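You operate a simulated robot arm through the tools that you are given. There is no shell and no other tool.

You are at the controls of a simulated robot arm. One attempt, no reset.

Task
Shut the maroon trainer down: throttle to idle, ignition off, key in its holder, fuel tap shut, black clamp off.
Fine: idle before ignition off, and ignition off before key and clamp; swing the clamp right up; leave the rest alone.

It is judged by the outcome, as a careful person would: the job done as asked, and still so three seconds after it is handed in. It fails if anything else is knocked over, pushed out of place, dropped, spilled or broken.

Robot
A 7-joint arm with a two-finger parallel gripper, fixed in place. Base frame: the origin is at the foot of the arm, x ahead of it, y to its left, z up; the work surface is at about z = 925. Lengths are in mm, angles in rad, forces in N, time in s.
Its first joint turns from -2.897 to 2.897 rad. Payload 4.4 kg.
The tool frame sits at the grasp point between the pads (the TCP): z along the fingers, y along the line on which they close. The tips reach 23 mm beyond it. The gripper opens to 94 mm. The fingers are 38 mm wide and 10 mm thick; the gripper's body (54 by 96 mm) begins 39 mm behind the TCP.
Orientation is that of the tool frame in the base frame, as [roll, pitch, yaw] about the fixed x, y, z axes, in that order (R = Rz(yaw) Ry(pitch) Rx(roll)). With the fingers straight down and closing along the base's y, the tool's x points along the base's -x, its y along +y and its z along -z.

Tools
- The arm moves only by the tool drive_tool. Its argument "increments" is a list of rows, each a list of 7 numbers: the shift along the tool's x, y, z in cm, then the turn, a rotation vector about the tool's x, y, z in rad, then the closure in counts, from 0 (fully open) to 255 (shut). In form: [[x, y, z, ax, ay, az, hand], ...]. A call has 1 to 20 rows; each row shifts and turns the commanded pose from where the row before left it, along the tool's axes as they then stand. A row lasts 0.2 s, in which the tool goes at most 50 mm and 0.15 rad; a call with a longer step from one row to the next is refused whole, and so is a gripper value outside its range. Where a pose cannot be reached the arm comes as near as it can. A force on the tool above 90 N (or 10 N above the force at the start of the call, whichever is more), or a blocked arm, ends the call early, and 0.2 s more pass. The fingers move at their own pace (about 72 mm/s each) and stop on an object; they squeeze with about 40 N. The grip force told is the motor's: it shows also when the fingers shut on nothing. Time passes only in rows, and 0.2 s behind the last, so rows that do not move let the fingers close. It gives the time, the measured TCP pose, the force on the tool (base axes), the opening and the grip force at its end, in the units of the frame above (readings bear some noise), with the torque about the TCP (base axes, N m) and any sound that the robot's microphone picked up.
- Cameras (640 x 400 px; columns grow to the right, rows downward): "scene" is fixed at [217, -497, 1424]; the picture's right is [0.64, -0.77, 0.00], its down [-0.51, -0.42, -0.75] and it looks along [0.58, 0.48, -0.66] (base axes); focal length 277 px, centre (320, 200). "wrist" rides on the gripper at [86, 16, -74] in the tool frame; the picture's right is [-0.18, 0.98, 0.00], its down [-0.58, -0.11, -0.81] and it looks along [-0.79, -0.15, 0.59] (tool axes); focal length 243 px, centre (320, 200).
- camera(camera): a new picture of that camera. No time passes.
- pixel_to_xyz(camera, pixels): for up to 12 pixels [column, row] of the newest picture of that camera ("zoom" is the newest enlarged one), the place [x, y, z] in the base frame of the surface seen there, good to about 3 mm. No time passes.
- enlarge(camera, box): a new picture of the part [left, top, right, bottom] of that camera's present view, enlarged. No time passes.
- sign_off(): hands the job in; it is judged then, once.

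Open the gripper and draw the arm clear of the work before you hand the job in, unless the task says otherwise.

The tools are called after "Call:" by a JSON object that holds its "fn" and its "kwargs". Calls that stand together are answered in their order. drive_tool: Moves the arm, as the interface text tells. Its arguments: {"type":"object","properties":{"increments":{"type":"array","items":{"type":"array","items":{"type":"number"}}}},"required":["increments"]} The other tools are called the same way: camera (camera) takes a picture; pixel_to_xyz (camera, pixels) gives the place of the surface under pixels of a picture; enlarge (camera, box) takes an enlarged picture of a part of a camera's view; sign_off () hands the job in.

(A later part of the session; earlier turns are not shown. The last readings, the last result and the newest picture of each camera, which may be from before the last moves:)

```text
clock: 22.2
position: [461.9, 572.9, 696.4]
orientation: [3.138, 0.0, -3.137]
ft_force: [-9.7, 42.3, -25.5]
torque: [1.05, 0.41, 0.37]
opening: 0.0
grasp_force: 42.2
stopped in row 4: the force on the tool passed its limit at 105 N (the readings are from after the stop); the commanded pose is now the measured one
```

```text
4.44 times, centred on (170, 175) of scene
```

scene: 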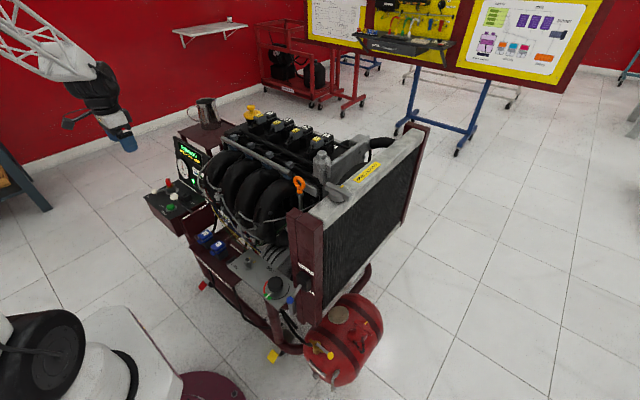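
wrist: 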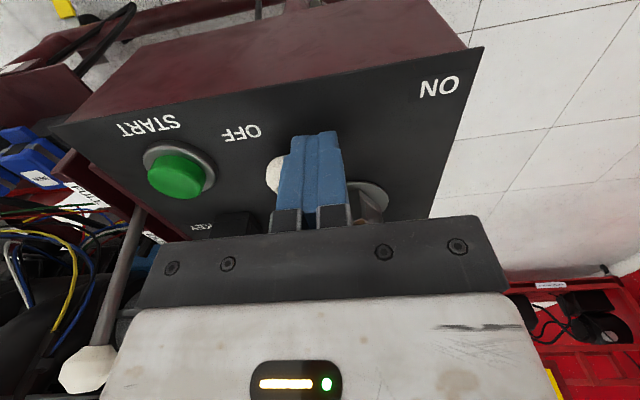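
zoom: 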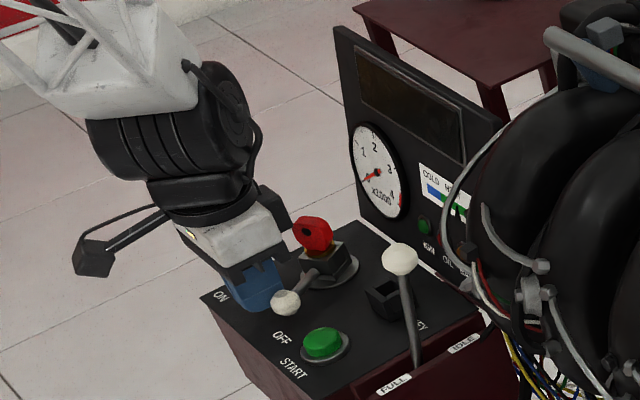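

The hard stop is reached and the lever points to OFF. I'll back off in +y, rise, and look at the key.

Call:
{"fn": "drive_tool", "kwargs": {"increments": [[0, 2.5, 0, 0, 0, 0, 255], [0, 1.5, -2, 0, 0, 0, 255], [0, 0, -4, 0, 0, 0, 255], [0, 0, -4, 0, 0, 0, 255], [2, -3, -2, 0, 0, 0, 255], [2, -3, 0, 0, 0, 0, 255], [0, -3, 0, 0, 0, 0, 255], [0, 0, 0, 0, 0, 0, 0], [0, 0, 0, 0, 0, 0, 0]]}}

Call:
{"fn": "camera", "kwargs": {"camera": "wrist"}}

Call:
{"fn": "enlarge", "kwargs": {"camera": "scene", "box": [140, 165, 220, 220]}}

```text
clock: 24.2
position: [422.9, 522.6, 815.3]
orientation: [3.139, 0.0, -3.139]
ft_force: [0.4, -0.4, 0.3]
torque: [0.01, -0.02, -0.01]
opening: 82.2
grasp_force: 0.3
```

```text
taken
```

wrist: 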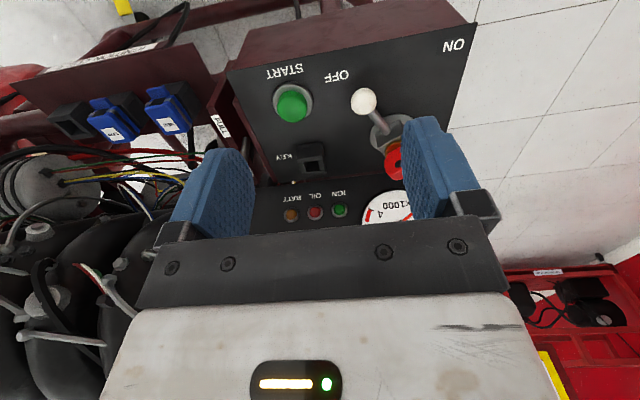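

```text
7.27 times, centred on (180, 192) of scene
```

zoom: 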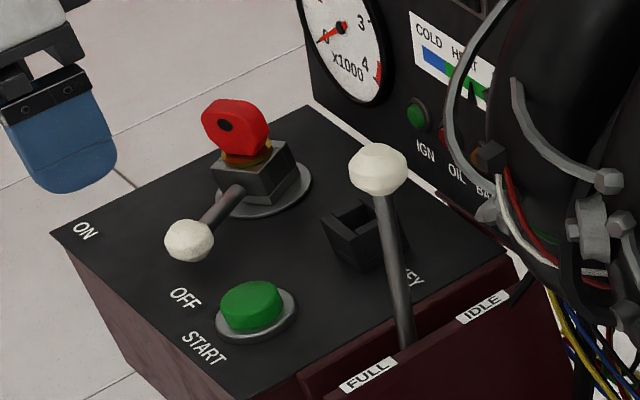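

The lever is at OFF, the lamp is off, and the key bow now faces the scene camera. I'll measure the key's shape, lever direction and holder.

Call:
{"fn": "pixel_to_xyz", "kwargs": {"camera": "zoom", "pixels": [[190, 240], [208, 118], [265, 130], [235, 102], [240, 150], [215, 142], [260, 152], [232, 195], [225, 125], [245, 162]]}}

Call:
{"fn": "pixel_to_xyz", "kwargs": {"camera": "zoom", "pixels": [[325, 225], [358, 205], [405, 235], [365, 268], [355, 225], [345, 215], [370, 240], [335, 238], [385, 215], [395, 245], [378, 168], [350, 240]]}}

Call:
{"fn": "enlarge", "kwargs": {"camera": "wrist", "box": [270, 70, 430, 200]}}

```text
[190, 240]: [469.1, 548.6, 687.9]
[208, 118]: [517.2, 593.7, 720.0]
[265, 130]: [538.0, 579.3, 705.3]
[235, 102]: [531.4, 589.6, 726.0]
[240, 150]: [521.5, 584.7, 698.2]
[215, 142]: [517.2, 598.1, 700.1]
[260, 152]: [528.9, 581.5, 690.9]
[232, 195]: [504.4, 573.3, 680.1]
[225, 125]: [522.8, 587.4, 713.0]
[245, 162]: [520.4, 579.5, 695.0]
```

```text
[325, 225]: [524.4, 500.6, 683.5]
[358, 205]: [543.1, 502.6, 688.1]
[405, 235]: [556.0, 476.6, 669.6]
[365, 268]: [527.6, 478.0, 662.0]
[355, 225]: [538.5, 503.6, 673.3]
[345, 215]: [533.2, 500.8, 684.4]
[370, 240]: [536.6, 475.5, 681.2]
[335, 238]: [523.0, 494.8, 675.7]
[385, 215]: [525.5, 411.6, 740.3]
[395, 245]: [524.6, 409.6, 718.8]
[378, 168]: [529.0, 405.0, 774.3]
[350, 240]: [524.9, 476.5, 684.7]
```

```text
3.08 times, centred on (350, 135) of wrist
```

zoom: 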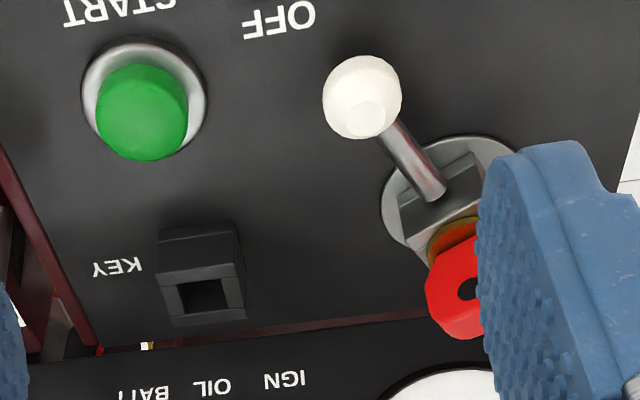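

The lever azimuth is about 214°, so the key bow's normal lies along that line. I'll turn the tool about 0.97 rad so the fingers close along it, and move above the key at [525,586].

Call:
{"fn": "drive_tool", "kwargs": {"increments": [[0, 0, -1, 0, 0, 0.1386, 0], [0, 0, -1, 0, 0, 0.1386, 0], [0, 0, 0, 0, 0, 0.1386, 0], [0, 0, 0, 0, 0, 0.1386, 0], [0, 0, 0, 0, 0, 0.1386, 0], [0, 0, 0, 0, 0, 0.1386, 0], [0, 0, 0, 0, 0, 0.1386, 0], [-0.2, 4, 0, 0, 0, 0, 0], [-0.2, 4, 0, 0, 0, 0, 0], [-0.2, 4, 0, 0, 0, 0, 0], [0, 0, 0, 0, 0, 0, 0]]}}

Call:
{"fn": "camera", "kwargs": {"camera": "wrist"}}

Call:
{"fn": "enlarge", "kwargs": {"camera": "scene", "box": [120, 130, 220, 220]}}

```text
clock: 26.6
position: [525.2, 586.7, 834.4]
orientation: [3.141, -0.002, 2.175]
ft_force: [0.1, 0.5, 0.3]
torque: [0.03, -0.04, -0.02]
opening: 93.8
grasp_force: 0.0
```

```text
taken
```

wrist: 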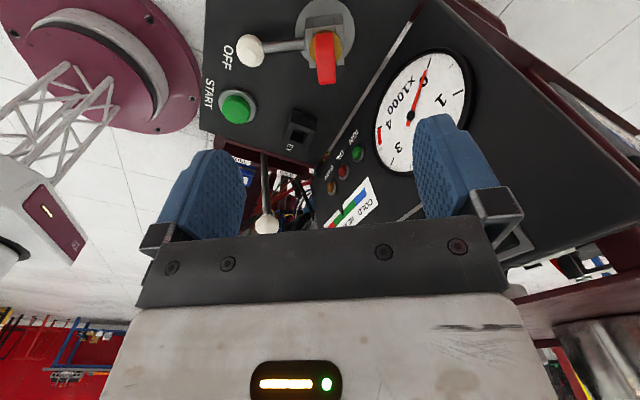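

```text
4.44 times, centred on (170, 175) of scene
```

zoom: 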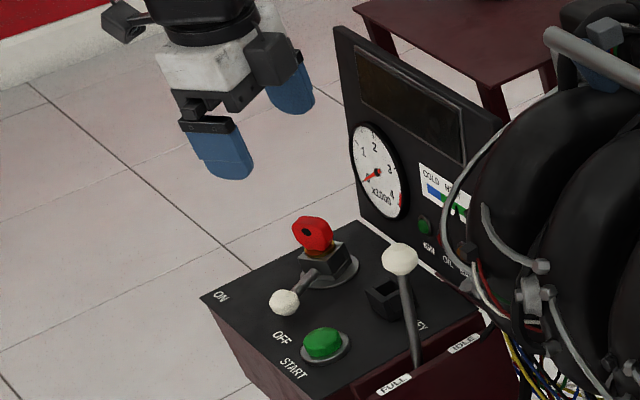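

The key bow is seen edge-on at (325,58), in line with the finger closing direction. I'll enlarge and measure its centre.

Call:
{"fn": "enlarge", "kwargs": {"camera": "wrist", "box": [220, 0, 420, 140]}}

Call:
{"fn": "pixel_to_xyz", "kwargs": {"camera": "wrist", "pixels": [[325, 40], [326, 60], [328, 78], [317, 50], [336, 50], [250, 50], [301, 127], [308, 135], [295, 130], [290, 45], [326, 20], [395, 100]]}}

```text
2.86 times, centred on (320, 70) of wrist
```

zoom: 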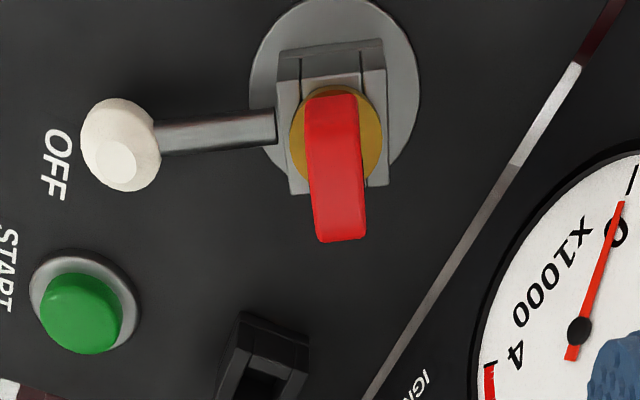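

```text
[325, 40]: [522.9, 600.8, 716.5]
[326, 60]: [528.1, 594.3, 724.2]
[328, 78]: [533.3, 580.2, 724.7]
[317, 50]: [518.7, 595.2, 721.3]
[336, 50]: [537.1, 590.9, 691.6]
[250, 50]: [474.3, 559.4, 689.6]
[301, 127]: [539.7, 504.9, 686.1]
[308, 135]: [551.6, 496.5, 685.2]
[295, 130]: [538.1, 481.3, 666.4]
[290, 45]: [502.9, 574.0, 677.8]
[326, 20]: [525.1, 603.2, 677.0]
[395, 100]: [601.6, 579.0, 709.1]
```

The lever and key alignment is nearer azimuth 26°, so I'll turn 0.13 rad more, centre on [528,590], narrow the fingers to about 50 mm and descend to z≈765 for a check.

Call:
{"fn": "drive_tool", "kwargs": {"increments": [[0, 0, 0, 0, 0, 0.13, 120], [0.18, 0.42, 0, 0, 0, 0, 120], [0, 0, 3.5, 0, 0, 0, 120], [0, 0, 3.4, 0, 0, 0, 120], [0, 0, 0, 0, 0, 0, 120]]}}

Call:
{"fn": "camera", "kwargs": {"camera": "wrist"}}

Call:
{"fn": "enlarge", "kwargs": {"camera": "scene", "box": [130, 140, 210, 210]}}

```text
clock: 27.8
position: [528.0, 589.0, 765.1]
orientation: [3.141, -0.004, 2.045]
ft_force: [0.5, 1.2, 0.9]
torque: [-0.01, 0.0, 0.0]
opening: 49.6
grasp_force: 0.1
```

```text
taken
```

wrist: 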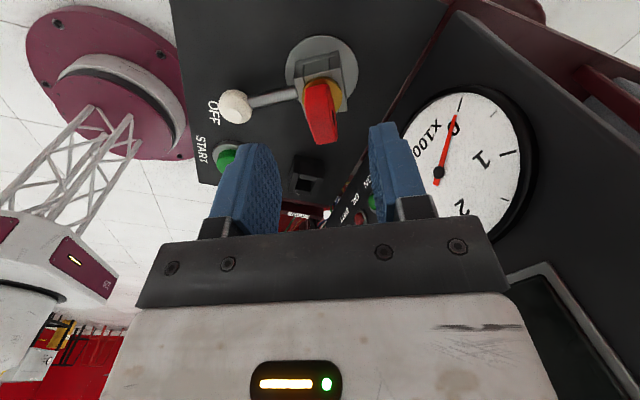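

```text
5.71 times, centred on (170, 175) of scene
```

zoom: 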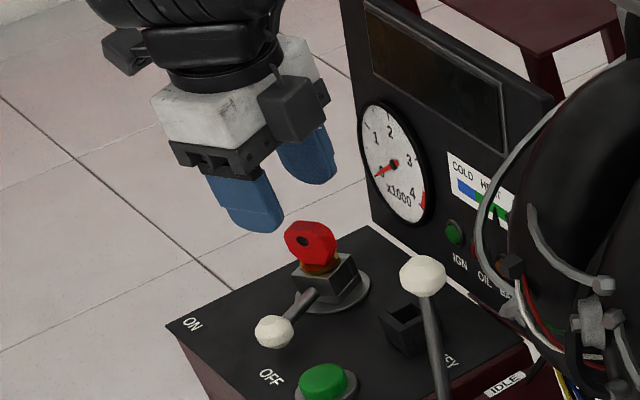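

The key bow is at (320,112) in the wrist view, between the fingers. I'll measure it once more before descending.

Call:
{"fn": "pixel_to_xyz", "kwargs": {"camera": "wrist", "pixels": [[313, 88], [318, 105], [322, 125], [325, 135], [307, 105], [330, 100], [236, 106], [290, 96]]}}

Call:
{"fn": "enlarge", "kwargs": {"camera": "wrist", "box": [210, 30, 410, 170]}}

```text
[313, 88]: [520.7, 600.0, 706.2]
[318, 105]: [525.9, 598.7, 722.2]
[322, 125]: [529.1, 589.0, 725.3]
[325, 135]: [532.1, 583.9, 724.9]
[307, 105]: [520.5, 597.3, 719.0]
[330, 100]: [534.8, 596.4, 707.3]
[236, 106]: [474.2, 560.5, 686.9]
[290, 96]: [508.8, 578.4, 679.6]
```

```text
2.86 times, centred on (310, 100) of wrist
```

zoom: 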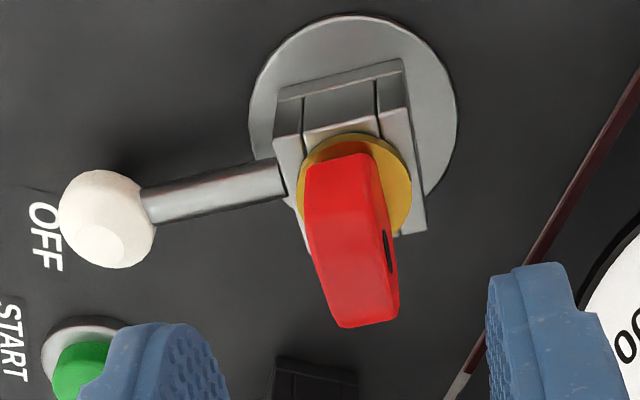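

Key bow centre is near [529,590] and its normal is near azimuth 25°, which matches the tool. I'll descend to z≈722 and close.

Call:
{"fn": "drive_tool", "kwargs": {"increments": [[0.1, 0.1, 2.2, 0, 0, 0, 120], [0, 0, 2.1, 0, 0, 0, 120], [0, 0, 0, 0, 0, 0, 180], [0, 0, 0, 0, 0, 0, 255], [0, 0, 0, 0, 0, 0, 255], [0, 0, 0, 0, 0, 0, 255]]}}

Call:
{"fn": "camera", "kwargs": {"camera": "wrist"}}

Call:
{"fn": "enlarge", "kwargs": {"camera": "scene", "box": [130, 140, 210, 210]}}

```text
clock: 29.2
position: [528.5, 590.0, 722.9]
orientation: [-3.141, -0.004, 2.046]
ft_force: [0.1, 1.2, -0.1]
torque: [-0.01, -0.03, 0.04]
opening: 13.1
grasp_force: 39.6
```

```text
taken
```

wrist: 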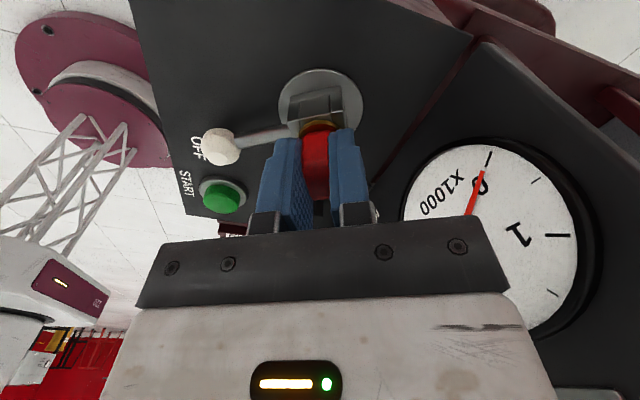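

```text
5.71 times, centred on (170, 175) of scene
```

zoom: 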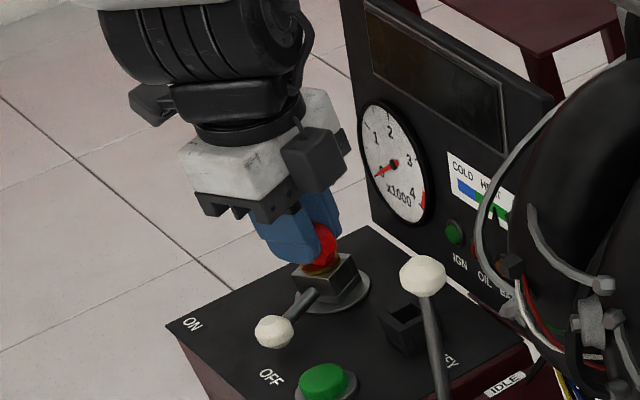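

The key is gripped (opening 13.1 mm, almost no side force). I'll pull it straight up.

Call:
{"fn": "drive_tool", "kwargs": {"increments": [[0, 0, -0.6, 0, 0, 0, 255], [0, 0, -0.8, 0, 0, 0, 255], [0, 0, -1, 0, 0, 0, 255], [0, 0, -1.5, 0, 0, 0, 255], [0, 0, -2, 0, 0, 0, 255], [0, 0, -2, 0, 0, 0, 255], [0, 0, -2, 0, 0, 0, 255], [0, 0, 0, 0, 0, 0, 255]]}}

Call:
{"fn": "camera", "kwargs": {"camera": "wrist"}}

Call:
{"fn": "enlarge", "kwargs": {"camera": "scene", "box": [130, 130, 210, 210]}}

```text
clock: 31.0
position: [528.9, 590.7, 822.0]
orientation: [3.14, -0.003, 2.045]
ft_force: [-0.5, 0.0, 0.4]
torque: [0.01, 0.04, -0.01]
opening: 13.1
grasp_force: 40.0
```

```text
taken
```

wrist: 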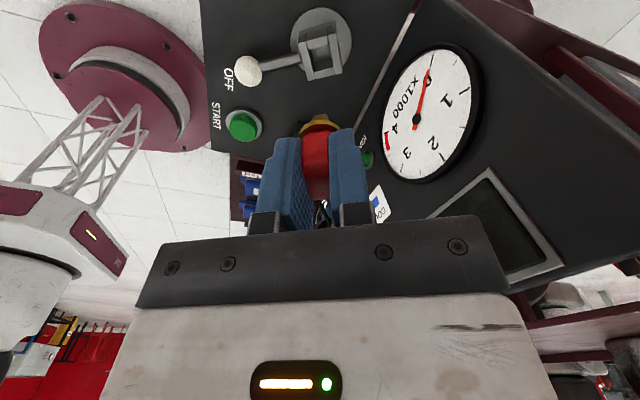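

```text
5.00 times, centred on (170, 170) of scene
```

zoom: 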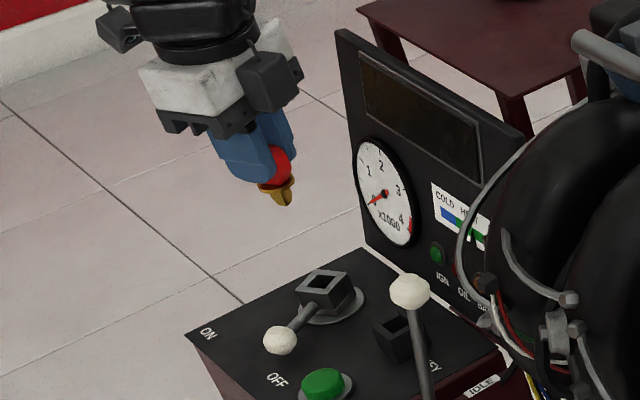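

The key is out, with a brass collar and plug under it. I'll examine the plug and the holder opening.

Call:
{"fn": "enlarge", "kwargs": {"camera": "scene", "box": [155, 145, 185, 175]}}

Call:
{"fn": "enlarge", "kwargs": {"camera": "scene", "box": [170, 180, 210, 215]}}

Call:
{"fn": "enlarge", "kwargs": {"camera": "wrist", "box": [250, 0, 390, 160]}}

```text
13.33 times, centred on (170, 160) of scene
```

zoom: 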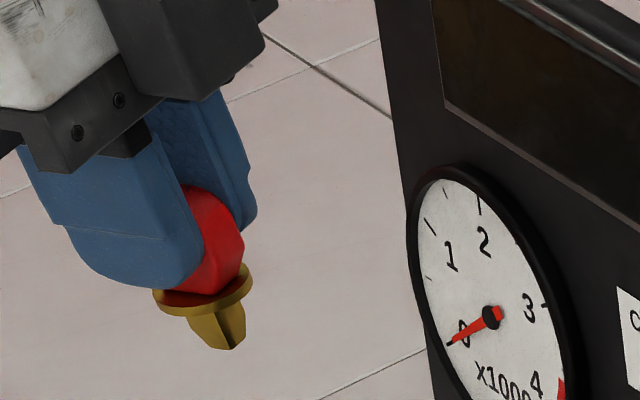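

```text
11.43 times, centred on (190, 198) of scene
```

zoom: 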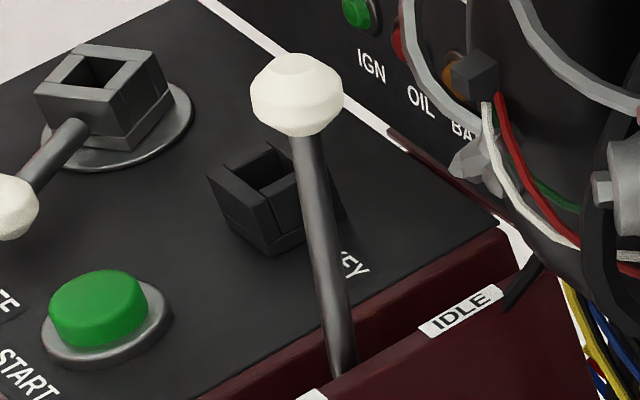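

```text
2.50 times, centred on (320, 80) of wrist
```

zoom: 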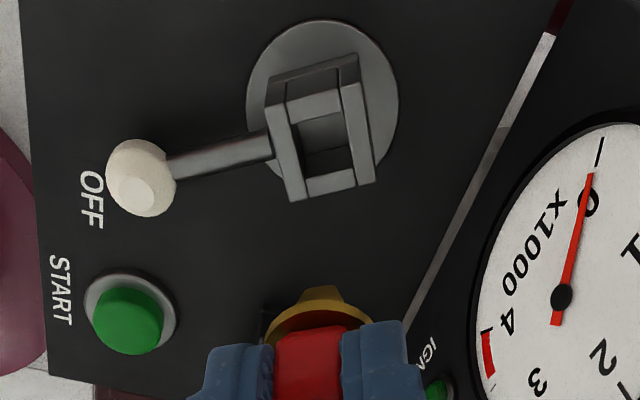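

The plug is a tapered square and fits a square opening. I'll measure the ignition socket's rim corners to get the key's offset from the TCP.

Call:
{"fn": "pixel_to_xyz", "kwargs": {"camera": "zoom", "pixels": [[275, 112], [351, 92], [297, 195], [370, 178], [312, 105], [330, 187], [285, 150], [360, 135], [322, 145]]}}

Call:
{"fn": "enlarge", "kwargs": {"camera": "scene", "box": [165, 175, 215, 215]}}

```text
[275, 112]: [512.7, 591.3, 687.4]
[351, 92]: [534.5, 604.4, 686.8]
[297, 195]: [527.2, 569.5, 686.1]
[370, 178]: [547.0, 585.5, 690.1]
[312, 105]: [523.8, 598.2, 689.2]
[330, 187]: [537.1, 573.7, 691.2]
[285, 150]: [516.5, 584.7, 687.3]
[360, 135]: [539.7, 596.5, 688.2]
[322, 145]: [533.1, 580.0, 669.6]
```

```text
10.00 times, centred on (190, 195) of scene
```

zoom: 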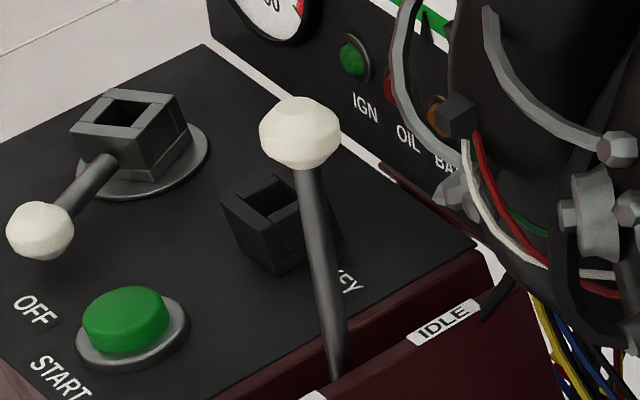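

The socket centre is about [530,588,688], so the key seats with the TCP about 35 mm above the rim. I'll turn 0.475 rad so the plug aligns with the holder's axes, and move to [490,489,822] to view the holder beside the key.

Call:
{"fn": "drive_tool", "kwargs": {"increments": [[0, 0, 0, 0, 0, 0.1187, 255], [0, 0, 0, 0, 0, 0.1187, 255], [0, 0, 0, 0, 0, 0.1187, 255], [0, 0, 0, 0, 0, 0.1187, 255], [-2.5, -1, 0, 0, 0, 0, 255], [-2.6, -1, 0, 0, 0, 0, 255], [-2.6, -1, 0, 0, 0, 0, 255], [-2.5, -0.9, 0, 0, 0, 0, 255], [0, 0, 0, 0, 0, 0, 255]]}}

Call:
{"fn": "camera", "kwargs": {"camera": "wrist"}}

Call:
{"fn": "enlarge", "kwargs": {"camera": "wrist", "box": [300, 0, 460, 110]}}

Call:
{"fn": "enlarge", "kwargs": {"camera": "scene", "box": [130, 130, 210, 210]}}

```text
clock: 33.0
position: [489.6, 487.4, 820.8]
orientation: [-3.14, -0.001, 1.571]
ft_force: [-0.2, -0.2, 0.1]
torque: [0.03, 0.02, 0.02]
opening: 13.0
grasp_force: 39.8
```

```text
taken
```

wrist: 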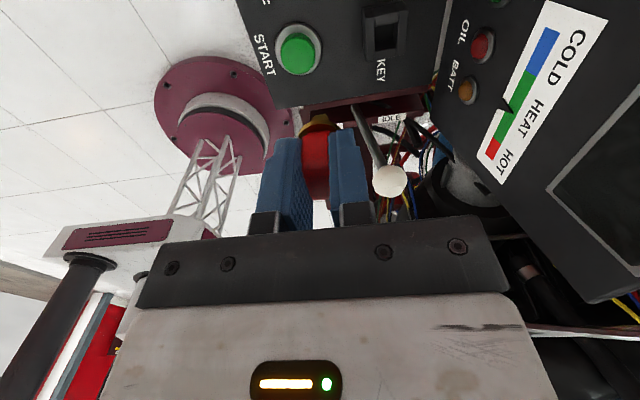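

```text
3.64 times, centred on (380, 55) of wrist
```

zoom: 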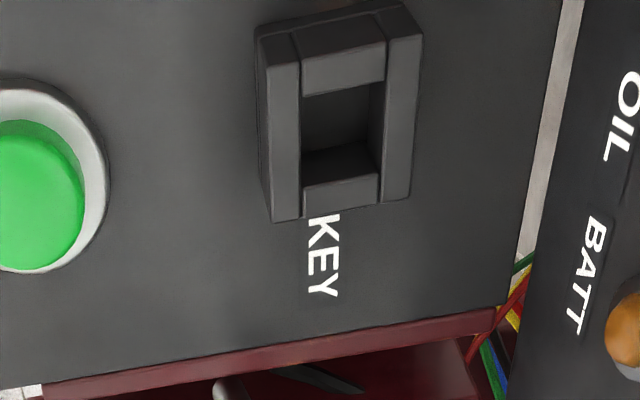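

```text
5.00 times, centred on (170, 170) of scene
```

zoom: 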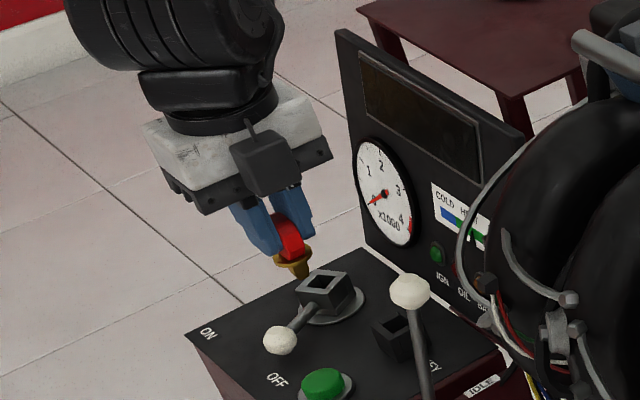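

The holder opening is clearly visible at wrist zoom (342,135). I'll re-enlarge the wrist view and measure its rim.

Call:
{"fn": "enlarge", "kwargs": {"camera": "wrist", "box": [350, 0, 430, 60]}}

Call:
{"fn": "pixel_to_xyz", "kwargs": {"camera": "wrist", "pixels": [[377, 56], [411, 50], [369, 20], [410, 13], [386, 56], [402, 53], [381, 40], [408, 37], [395, 20], [395, 50]]}}

```text
6.67 times, centred on (390, 30) of wrist
```

zoom: 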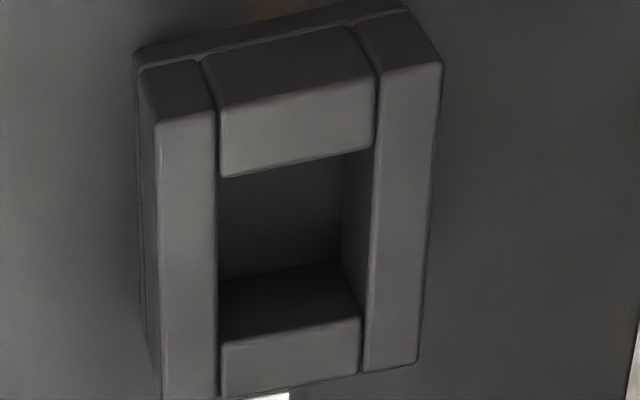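

```text
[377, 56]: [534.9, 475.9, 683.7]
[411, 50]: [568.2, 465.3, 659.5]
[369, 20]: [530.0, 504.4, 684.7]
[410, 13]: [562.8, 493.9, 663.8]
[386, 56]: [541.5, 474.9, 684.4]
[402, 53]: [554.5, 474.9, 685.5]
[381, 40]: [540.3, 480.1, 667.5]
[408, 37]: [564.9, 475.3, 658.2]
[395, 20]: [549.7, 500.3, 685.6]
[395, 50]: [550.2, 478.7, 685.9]
```

I'll query the rim points in this zoom for the exact opening.

Call:
{"fn": "pixel_to_xyz", "kwargs": {"camera": "zoom", "pixels": [[211, 250], [380, 230], [295, 155], [290, 337], [168, 250], [422, 220], [293, 100], [290, 378], [175, 135], [425, 80], [175, 385], [405, 355]]}}

```text
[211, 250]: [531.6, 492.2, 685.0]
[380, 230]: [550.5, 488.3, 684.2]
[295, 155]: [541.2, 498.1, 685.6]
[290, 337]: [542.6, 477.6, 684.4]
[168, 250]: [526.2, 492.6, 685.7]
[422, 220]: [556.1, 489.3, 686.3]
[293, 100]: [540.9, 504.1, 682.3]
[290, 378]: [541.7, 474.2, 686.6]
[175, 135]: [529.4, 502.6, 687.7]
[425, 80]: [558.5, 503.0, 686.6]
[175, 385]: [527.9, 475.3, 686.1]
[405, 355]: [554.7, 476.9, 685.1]
```

The opening is centred at about [541,488], rim z≈685.5, roughly 18 mm square. Now I'll measure the held key's plug against the TCP from the scene camera.

Call:
{"fn": "enlarge", "kwargs": {"camera": "scene", "box": [160, 155, 190, 190]}}

Call:
{"fn": "enlarge", "kwargs": {"camera": "wrist", "box": [280, 90, 360, 150]}}

```text
11.43 times, centred on (175, 172) of scene
```

zoom: 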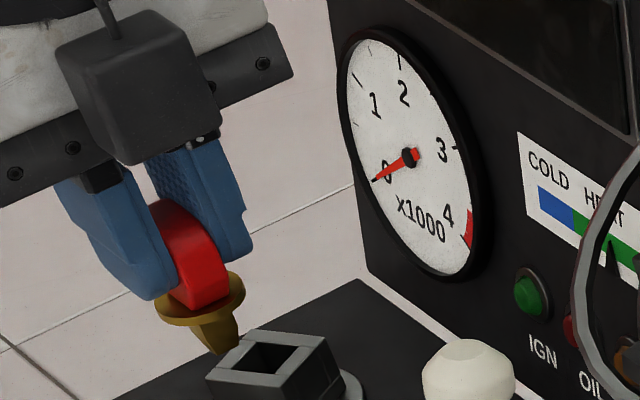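

```text
6.67 times, centred on (320, 120) of wrist
```

zoom: 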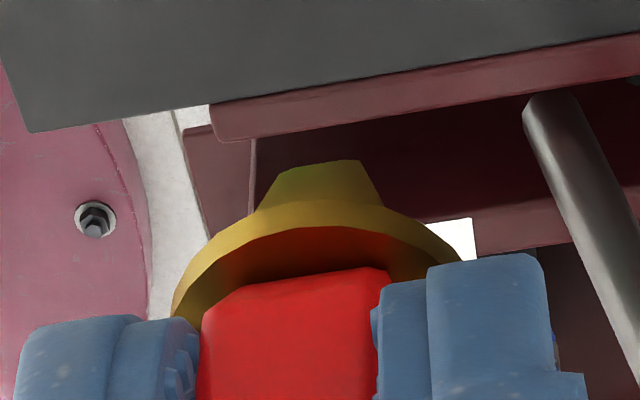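

The plug tapers, so there is a few mm of tolerance. I'll measure the collar and plug points in the scene picture.

Call:
{"fn": "pixel_to_xyz", "kwargs": {"camera": "scene", "pixels": [[164.5, 182.2], [168.2, 179.6], [161.3, 181.2], [166.4, 184.6], [166.0, 178.0], [165.5, 183.5]]}}

Call:
{"fn": "pixel_to_xyz", "kwargs": {"camera": "zoom", "pixels": [[320, 220], [200, 280], [430, 240], [320, 180], [290, 340], [275, 190], [370, 185]]}}

```text
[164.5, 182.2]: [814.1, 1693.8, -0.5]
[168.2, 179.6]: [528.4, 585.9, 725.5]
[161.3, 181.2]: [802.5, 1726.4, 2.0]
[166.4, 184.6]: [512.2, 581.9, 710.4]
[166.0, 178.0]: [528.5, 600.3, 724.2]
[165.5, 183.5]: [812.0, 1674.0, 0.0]
```

```text
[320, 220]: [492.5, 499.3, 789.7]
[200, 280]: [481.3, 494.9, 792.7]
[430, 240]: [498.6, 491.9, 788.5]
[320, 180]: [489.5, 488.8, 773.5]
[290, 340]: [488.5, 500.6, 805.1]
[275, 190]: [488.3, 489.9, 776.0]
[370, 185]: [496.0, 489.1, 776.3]
```

The plug centre sits about 2.4 mm to the −y side of the TCP. I'll move to [540.7,490.6] and descend to z≈762 to verify alignment.

Call:
{"fn": "drive_tool", "kwargs": {"increments": [[0.16, 2.55, 0, 0, 0, 0, 255], [0.16, 2.55, 0, 0, 0, 0, 255], [0, 0, 2, 0, 0, 0, 255], [0, 0, 2, 0, 0, 0, 255], [0, 0, 1.9, 0, 0, 0, 255], [0, 0, 0, 0, 0, 0, 255]]}}

Call:
{"fn": "camera", "kwargs": {"camera": "wrist"}}

Call:
{"fn": "enlarge", "kwargs": {"camera": "scene", "box": [160, 160, 210, 210]}}

Call:
{"fn": "enlarge", "kwargs": {"camera": "wrist", "box": [270, 60, 370, 150]}}

```text
clock: 34.4
position: [540.8, 492.8, 763.4]
orientation: [-3.141, -0.004, 1.57]
ft_force: [0.5, -0.2, -1.0]
torque: [-0.02, 0.02, 0.01]
opening: 12.9
grasp_force: 40.5
```

```text
taken
```

wrist: 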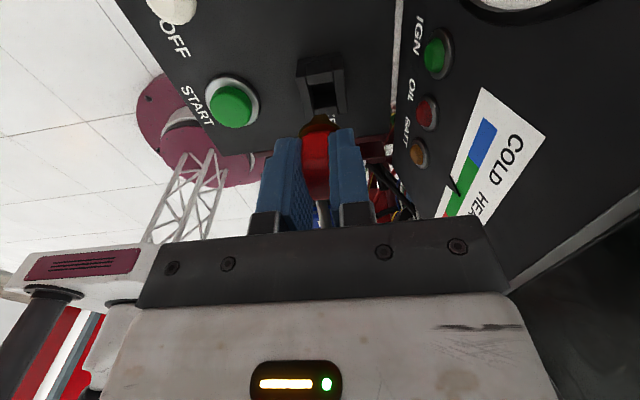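

```text
8.00 times, centred on (185, 185) of scene
```

zoom: 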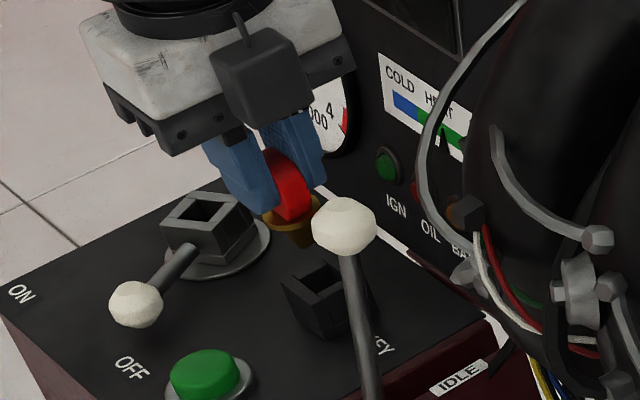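

```text
4.44 times, centred on (320, 105) of wrist
```

zoom: 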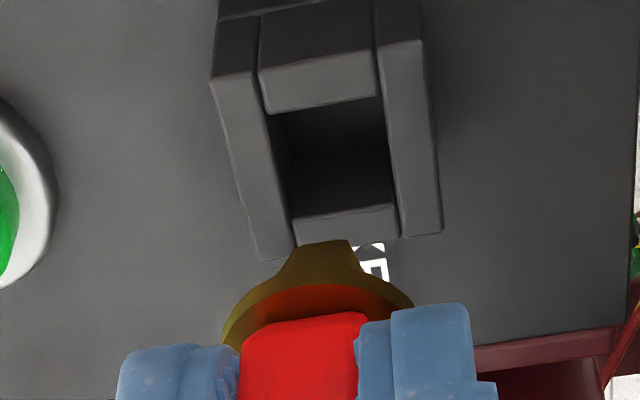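

I'll measure the hole rim and the plug in this same view to get their relative position.

Call:
{"fn": "pixel_to_xyz", "kwargs": {"camera": "zoom", "pixels": [[266, 150], [398, 150], [320, 104], [345, 213], [235, 150], [420, 140], [320, 252], [297, 260], [348, 255], [320, 292], [235, 320], [400, 298]]}}

```text
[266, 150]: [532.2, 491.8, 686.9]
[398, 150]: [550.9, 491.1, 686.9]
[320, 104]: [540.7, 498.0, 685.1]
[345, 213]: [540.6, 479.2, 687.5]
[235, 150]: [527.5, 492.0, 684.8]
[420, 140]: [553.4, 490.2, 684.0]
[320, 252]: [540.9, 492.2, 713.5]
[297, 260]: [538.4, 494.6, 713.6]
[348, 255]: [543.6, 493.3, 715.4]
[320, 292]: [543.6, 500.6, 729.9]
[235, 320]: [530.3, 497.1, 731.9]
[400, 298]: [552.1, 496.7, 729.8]
```

The plug centre (≈[541,488]) lines up with the hole (≈[541.5,488.6]). I'll lower it in small steps to seat the collar.

Call:
{"fn": "drive_tool", "kwargs": {"increments": [[0, 0, 1.5, 0, 0, 0, 255], [0, 0, 1, 0, 0, 0, 255], [0, 0, 0.6, 0, 0, 0, 255], [0, 0, 0.4, 0, 0, 0, 255], [0, 0, 0.3, 0, 0, 0, 255], [0, 0, 0.2, 0, 0, 0, 255], [0, 0, 0, 0, 0, 0, 255]]}}

Call:
{"fn": "camera", "kwargs": {"camera": "wrist"}}

Call:
{"fn": "enlarge", "kwargs": {"camera": "scene", "box": [160, 160, 210, 210]}}

Call:
{"fn": "enlarge", "kwargs": {"camera": "wrist", "box": [270, 60, 370, 150]}}

```text
clock: 36.0
position: [539.9, 492.5, 722.4]
orientation: [-3.141, -0.001, 1.572]
ft_force: [-0.6, 0.6, -1.0]
torque: [0.0, 0.01, 0.0]
opening: 13.3
grasp_force: 39.6
```

```text
taken
```

wrist: 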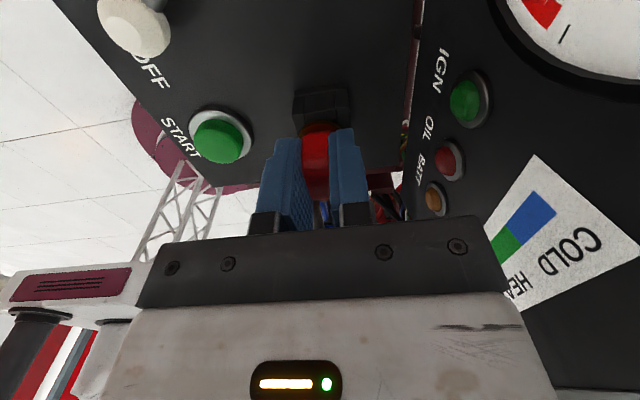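

```text
8.00 times, centred on (185, 185) of scene
```

zoom: 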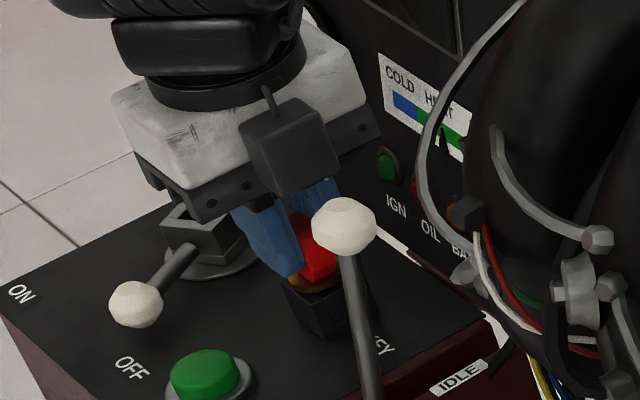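

```text
4.44 times, centred on (320, 105) of wrist
```

zoom: 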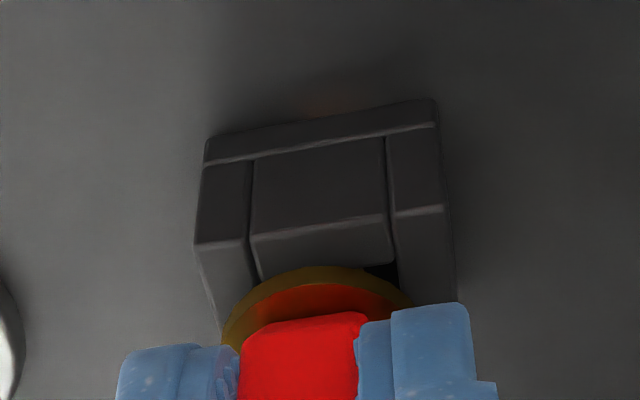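

The plug is inside the holder with no contact force yet, and the collar is just above the rim. I'll lower a few mm more until it touches.

Call:
{"fn": "drive_tool", "kwargs": {"increments": [[0, 0, 0.15, 0, 0, 0, 255], [0, 0, 0.15, 0, 0, 0, 255], [0, 0, 0, 0, 0, 0, 255]]}}

Call:
{"fn": "enlarge", "kwargs": {"camera": "scene", "box": [160, 160, 210, 210]}}

Call:
{"fn": "enlarge", "kwargs": {"camera": "wrist", "box": [270, 60, 370, 150]}}

```text
clock: 36.8
position: [540.2, 491.8, 720.4]
orientation: [-3.141, -0.003, 1.571]
ft_force: [-1.0, -0.1, 4.6]
torque: [-0.04, 0.03, 0.01]
opening: 12.9
grasp_force: 40.3
```

```text
8.00 times, centred on (185, 185) of scene
```

zoom: 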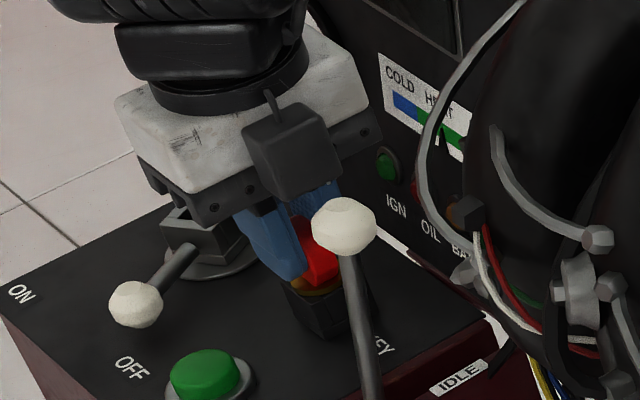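

```text
4.44 times, centred on (320, 105) of wrist
```

zoom: 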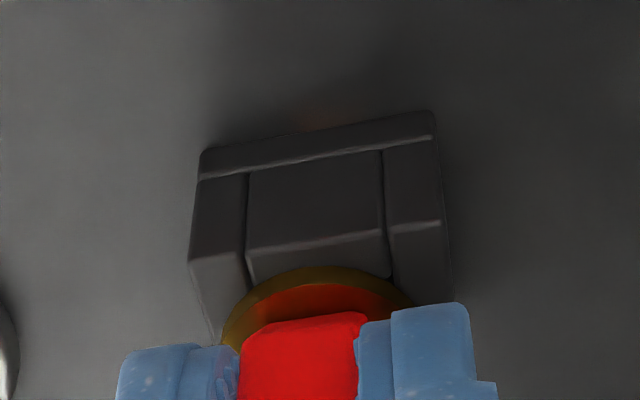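

Contact is felt (+4.6 N) at the predicted seating height. I'll open slightly, then rise straight up.

Call:
{"fn": "drive_tool", "kwargs": {"increments": [[0, 0, 0, 0, 0, 0, 200], [0, 0, 0, 0, 0, 0, 150], [0, 0, 0, 0, 0, 0, 150], [0, 0, -2, 0, 0, 0, 150], [0, 0, -4, 0, 0, 0, 150], [0, 0, -4, 0, 0, 0, 150], [0, 0, -2, 0, 0, 0, 150], [0, 0, 0, 0, 0, 0, 150]]}}

Call:
{"fn": "camera", "kwargs": {"camera": "wrist"}}

Call:
{"fn": "enlarge", "kwargs": {"camera": "scene", "box": [150, 150, 220, 215]}}

```text
clock: 38.6
position: [540.1, 491.7, 839.2]
orientation: [-3.141, -0.003, 1.571]
ft_force: [-0.1, -0.2, 0.0]
torque: [0.03, 0.0, 0.0]
opening: 38.5
grasp_force: 0.1
```

```text
taken
```

wrist: 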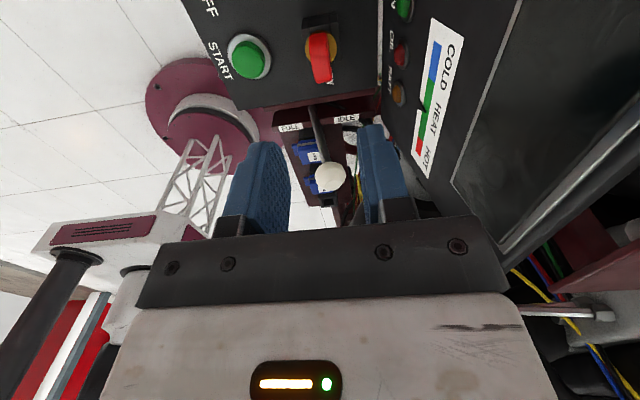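

```text
6.15 times, centred on (185, 182) of scene
```

zoom: 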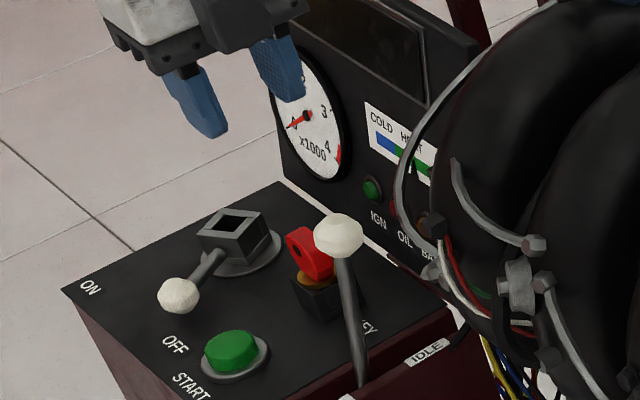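

The key is standing in the holder. Now the clamp: I'll rise, turn the tool back to face +x, and move over the jug table for a look at the battery.

Call:
{"fn": "drive_tool", "kwargs": {"increments": [[0, 0, -4.5, 0, 0, 0, 100], [0, 0, -4.5, 0, 0, 0, 0], [0, 0, -4.5, 0, 0, 0, 0], [0, 0, -4.5, 0, 0, 0, 0], [0, 0, -4.5, 0, 0, -0.14, 0], [0, 0, -4.5, 0, 0, -0.14, 0], [0, 0, -4.5, 0, 0, -0.14, 0], [0, 0, -4.5, 0, 0, -0.14, 0], [0, 0, 0, 0, 0, -0.145, 0], [0, 0, 0, 0, 0, -0.145, 0], [0, 0, 0, 0, 0, -0.145, 0], [0, 0, 0, 0, 0, -0.145, 0], [0, 0, 0, 0, 0, -0.145, 0], [0, 0, 0, 0, 0, -0.145, 0], [0, 0, 0, 0, 0, -0.14, 0], [-4.5, 0.5, 0, 0, 0, 0, 0], [-4.5, 0.5, 0, 0, 0, 0, 0], [-4.5, 0.5, 0, 0, 0, 0, 0], [-4.5, 0.5, 0, 0, 0, 0, 0], [0, 0, 0, 0, 0, 0, 0]]}}

Call:
{"fn": "camera", "kwargs": {"camera": "wrist"}}

Call:
{"fn": "camera", "kwargs": {"camera": "scene"}}

```text
clock: 42.8
position: [721.8, 509.4, 1199.5]
orientation: [3.141, 0.0, 3.138]
ft_force: [0.7, -1.1, -0.1]
torque: [0.0, 0.04, 0.01]
opening: 94.2
grasp_force: 0.0
```

```text
taken
```

wrist: 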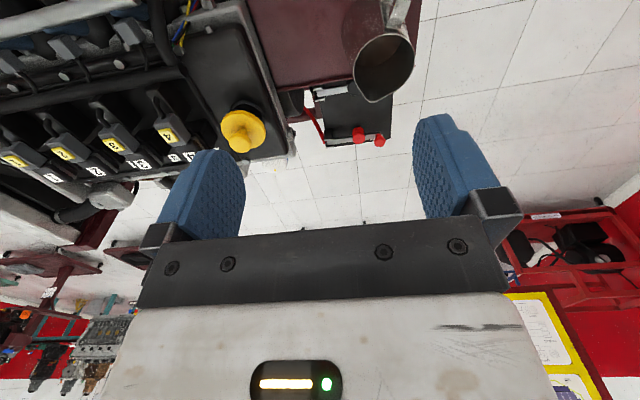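

```text
taken
```

scene: 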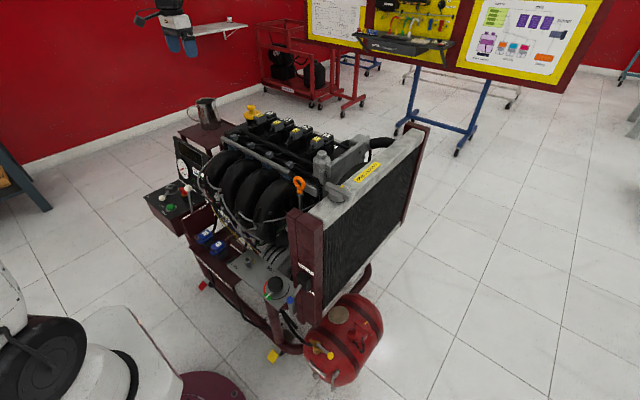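

The jug hides part of the clamp from here. I'll move forward and slightly right, up to about [860,470,1250], to see it past the jug.

Call:
{"fn": "drive_tool", "kwargs": {"increments": [[-4.5, -1, -1, 0, 0, 0, 0], [-4.5, -1, -1, 0, 0, 0, 0], [-4.5, -1, -1, 0, 0, 0, 0], [0, 0, 0, 0, 0, 0, 0]]}}

Call:
{"fn": "camera", "kwargs": {"camera": "wrist"}}

```text
clock: 43.8
position: [855.8, 480.4, 1229.4]
orientation: [3.139, -0.001, 3.141]
ft_force: [-0.1, -0.5, 1.1]
torque: [0.0, -0.01, 0.0]
opening: 94.1
grasp_force: 0.0
```

```text
taken
```

wrist: 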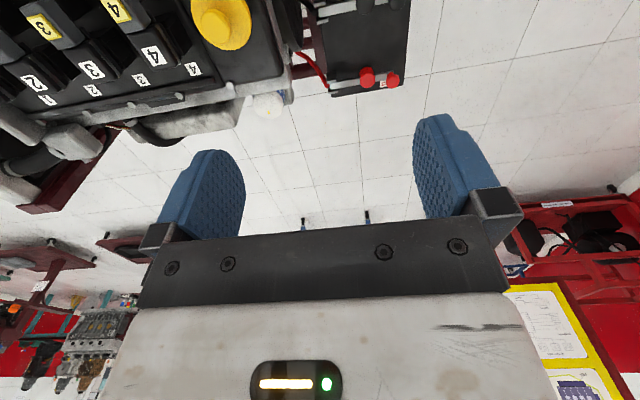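

The black clamp is at the top edge of the view. I'll pull back 70 mm and tilt the camera about 0.45 rad downward.

Call:
{"fn": "drive_tool", "kwargs": {"increments": [[3.5, -1, -1, 0, 0, 0, 0], [3.5, -1, -1, 0, 0, 0, 0], [0, 0, 0, 0, 0.15, 0, 0], [0, 0, 0, 0, 0.15, 0, 0], [0, 0, 0, 0, 0.15, 0, 0], [0, 0, 0, 0, 0, 0, 0]]}}

Call:
{"fn": "camera", "kwargs": {"camera": "wrist"}}

Call:
{"fn": "enlarge", "kwargs": {"camera": "wrist", "box": [260, 50, 460, 190]}}

```text
clock: 45.2
position: [785.2, 460.1, 1249.0]
orientation: [3.138, -0.453, -3.14]
ft_force: [-0.1, -0.1, 0.5]
torque: [0.01, -0.01, 0.01]
opening: 94.2
grasp_force: 0.0
```

```text
taken
```

wrist: 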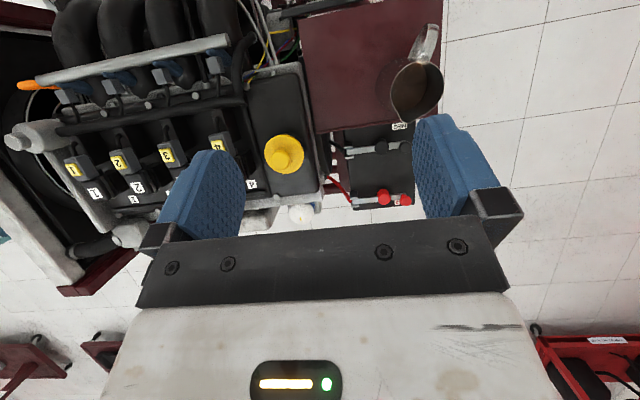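

```text
2.86 times, centred on (360, 120) of wrist
```

zoom: 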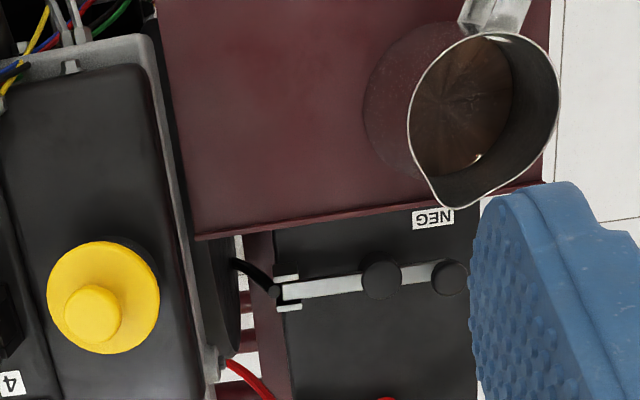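

Now the clamp is clear: the pivot is at zoom (280,292), the middle knob at (381,280) and the end knob at (450,278). The jug beside it holds liquid. I'll measure everything here.

Call:
{"fn": "pixel_to_xyz", "kwargs": {"camera": "zoom", "pixels": [[283, 290], [320, 287], [381, 278], [381, 292], [415, 273], [450, 275], [450, 290], [350, 330], [350, 245], [330, 213], [530, 185], [245, 268]]}}

Call:
{"fn": "pixel_to_xyz", "kwargs": {"camera": "zoom", "pixels": [[455, 207], [410, 120], [480, 35], [558, 100], [515, 185], [365, 105], [430, 180], [275, 130], [290, 277], [290, 305], [210, 280], [165, 100]]}}

```text
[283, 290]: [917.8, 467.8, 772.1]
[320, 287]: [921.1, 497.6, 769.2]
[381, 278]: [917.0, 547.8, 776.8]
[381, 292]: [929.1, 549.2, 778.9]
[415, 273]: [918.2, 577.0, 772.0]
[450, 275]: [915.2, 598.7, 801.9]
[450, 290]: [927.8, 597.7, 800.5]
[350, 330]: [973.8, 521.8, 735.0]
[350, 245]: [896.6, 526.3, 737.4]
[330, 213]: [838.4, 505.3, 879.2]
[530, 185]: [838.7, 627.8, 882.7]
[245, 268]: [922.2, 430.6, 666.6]
```

```text
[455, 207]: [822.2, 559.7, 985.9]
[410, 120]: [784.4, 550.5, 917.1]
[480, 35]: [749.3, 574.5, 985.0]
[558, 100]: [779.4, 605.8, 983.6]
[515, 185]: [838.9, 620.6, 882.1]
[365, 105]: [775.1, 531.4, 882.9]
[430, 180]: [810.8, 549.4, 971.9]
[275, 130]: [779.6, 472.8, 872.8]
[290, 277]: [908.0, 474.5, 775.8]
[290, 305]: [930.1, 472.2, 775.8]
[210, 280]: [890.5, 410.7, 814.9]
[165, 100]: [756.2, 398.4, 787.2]
```

Clamp geometry: the pivot is at about [920,468,772], the bar runs along +y, and the end knob is at [921,598,~795]. The jug is at [785,575] with its rim at z≈985, and the table edge is at x=838. I'll straighten the tool and test the reach high above the clamp, around z≈1200.

Call:
{"fn": "drive_tool", "kwargs": {"increments": [[0, 0, 0, 0, -0.15, 0, 0], [0, 0, 0, 0, -0.15, 0, 0], [0, 0, 0, 0, -0.15, 0, 0], [-4, 2.5, 0, 0, 0, 0, 0], [-4, 2.5, 0, 0, 0, 0, 0], [-3.5, 2.5, 0, 0, 0, 0, 0], [-2, 2.5, 1, 0, 0, 0, 0], [0, 2, 1, 0, 0, 0, 0], [0, 0, 2, 0, 0, 0, 0], [0, 0, 0, 0, 0, 0, 0]]}}

Call:
{"fn": "camera", "kwargs": {"camera": "scene"}}

Call:
{"fn": "camera", "kwargs": {"camera": "wrist"}}

```text
clock: 47.4
position: [920.3, 579.9, 1208.5]
orientation: [3.138, 0.001, 3.139]
ft_force: [0.3, 0.0, -0.1]
torque: [-0.02, 0.0, 0.02]
opening: 94.2
grasp_force: 0.1
```

```text
taken
```

scene: 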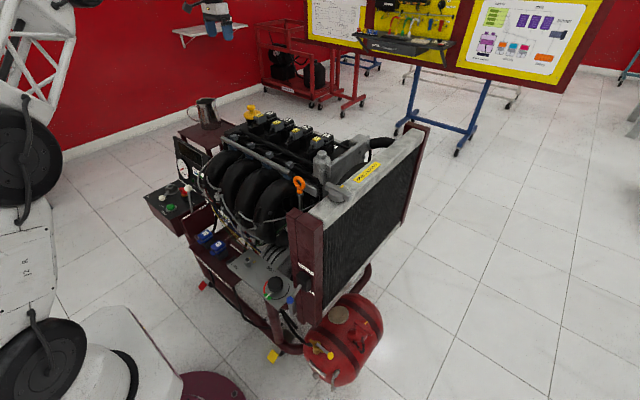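

```text
taken
```

wrist: 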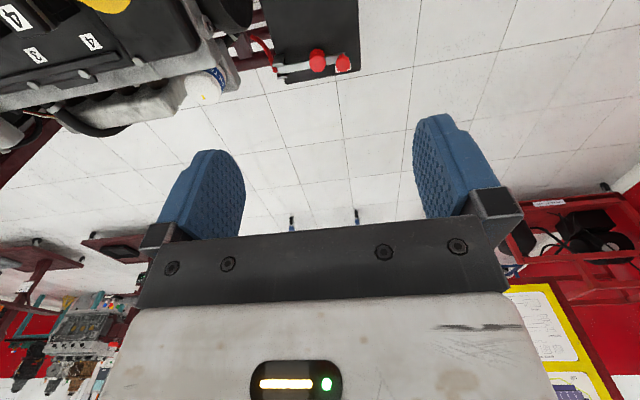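

The tool-down reach here is fine (radial ≈1088 mm). I'll turn the tool so the fingers close along base x, parallel to the hinge, and lean it 0.35 rad so the hand stays on the −y side, away from the jug.

Call:
{"fn": "drive_tool", "kwargs": {"increments": [[0, 0, 0, 0, 0, 0.1428, 0], [0, 0, 0, 0, 0, 0.1428, 0], [0, 0, 0, 0, 0, 0.1428, 0], [0, 0, 0, 0, 0, 0.1428, 0], [0, 0, 0, 0, 0, 0.1428, 0], [0, 0, 0, 0, 0, 0.1428, 0], [0, 0, 0, 0, 0, 0.1428, 0], [0, 0, 0, 0, 0, 0.1428, 0], [0, 0, 0, 0, 0, 0.1428, 0], [0, 0, 0, 0, 0, 0.1428, 0], [0, 0, 0, 0, 0, 0.1428, 0], [0, 0, 0, 0, 0.1167, 0, 0], [0, 0, 0, 0, 0.1167, 0, 0], [0, 0, 0, 0, 0.1167, 0, 0], [0, 0, 0, 0, 0, 0, 0]]}}

Call:
{"fn": "camera", "kwargs": {"camera": "scene"}}

Call:
{"fn": "camera", "kwargs": {"camera": "wrist"}}

```text
clock: 50.6
position: [921.2, 581.3, 1209.3]
orientation: [3.141, -0.355, 1.568]
ft_force: [0.1, -0.4, 0.4]
torque: [-0.01, 0.03, -0.01]
opening: 93.6
grasp_force: 0.2
```

```text
taken
```

scene: 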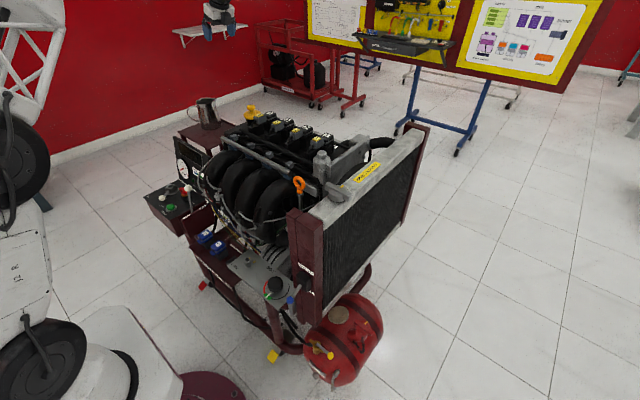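

```text
taken
```

wrist: 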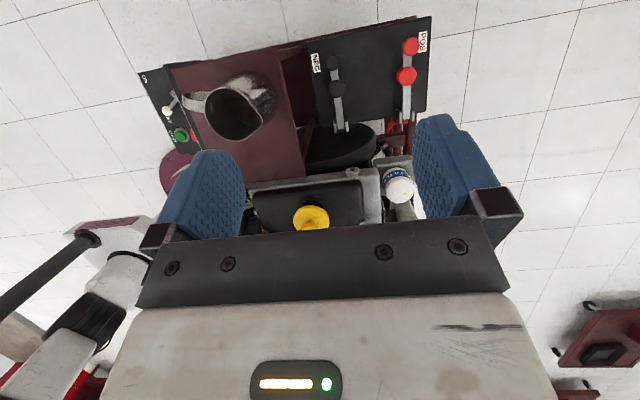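

This is a good view of the clamp at wrist (335,85) with the jug at (235,110). I'll zoom in and measure.

Call:
{"fn": "enlarge", "kwargs": {"camera": "wrist", "box": [280, 10, 440, 160]}}

Call:
{"fn": "pixel_to_xyz", "kwargs": {"camera": "wrist", "pixels": [[332, 62], [337, 90], [340, 125], [325, 62], [341, 62], [411, 46], [406, 75], [407, 112], [260, 95], [210, 105], [235, 80], [240, 135]]}}

```text
2.67 times, centred on (360, 85) of wrist
```

zoom: 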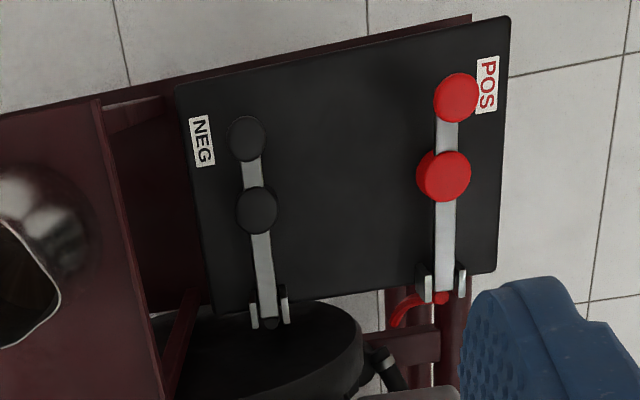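

```text
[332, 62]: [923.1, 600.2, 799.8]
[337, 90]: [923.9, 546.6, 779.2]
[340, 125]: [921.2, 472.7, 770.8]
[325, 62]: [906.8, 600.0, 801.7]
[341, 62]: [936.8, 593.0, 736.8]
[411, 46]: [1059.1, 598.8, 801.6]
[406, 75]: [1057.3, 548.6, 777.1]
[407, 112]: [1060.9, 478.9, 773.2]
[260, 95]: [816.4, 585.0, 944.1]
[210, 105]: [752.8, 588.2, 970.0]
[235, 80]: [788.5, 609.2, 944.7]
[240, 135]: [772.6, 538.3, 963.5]
```

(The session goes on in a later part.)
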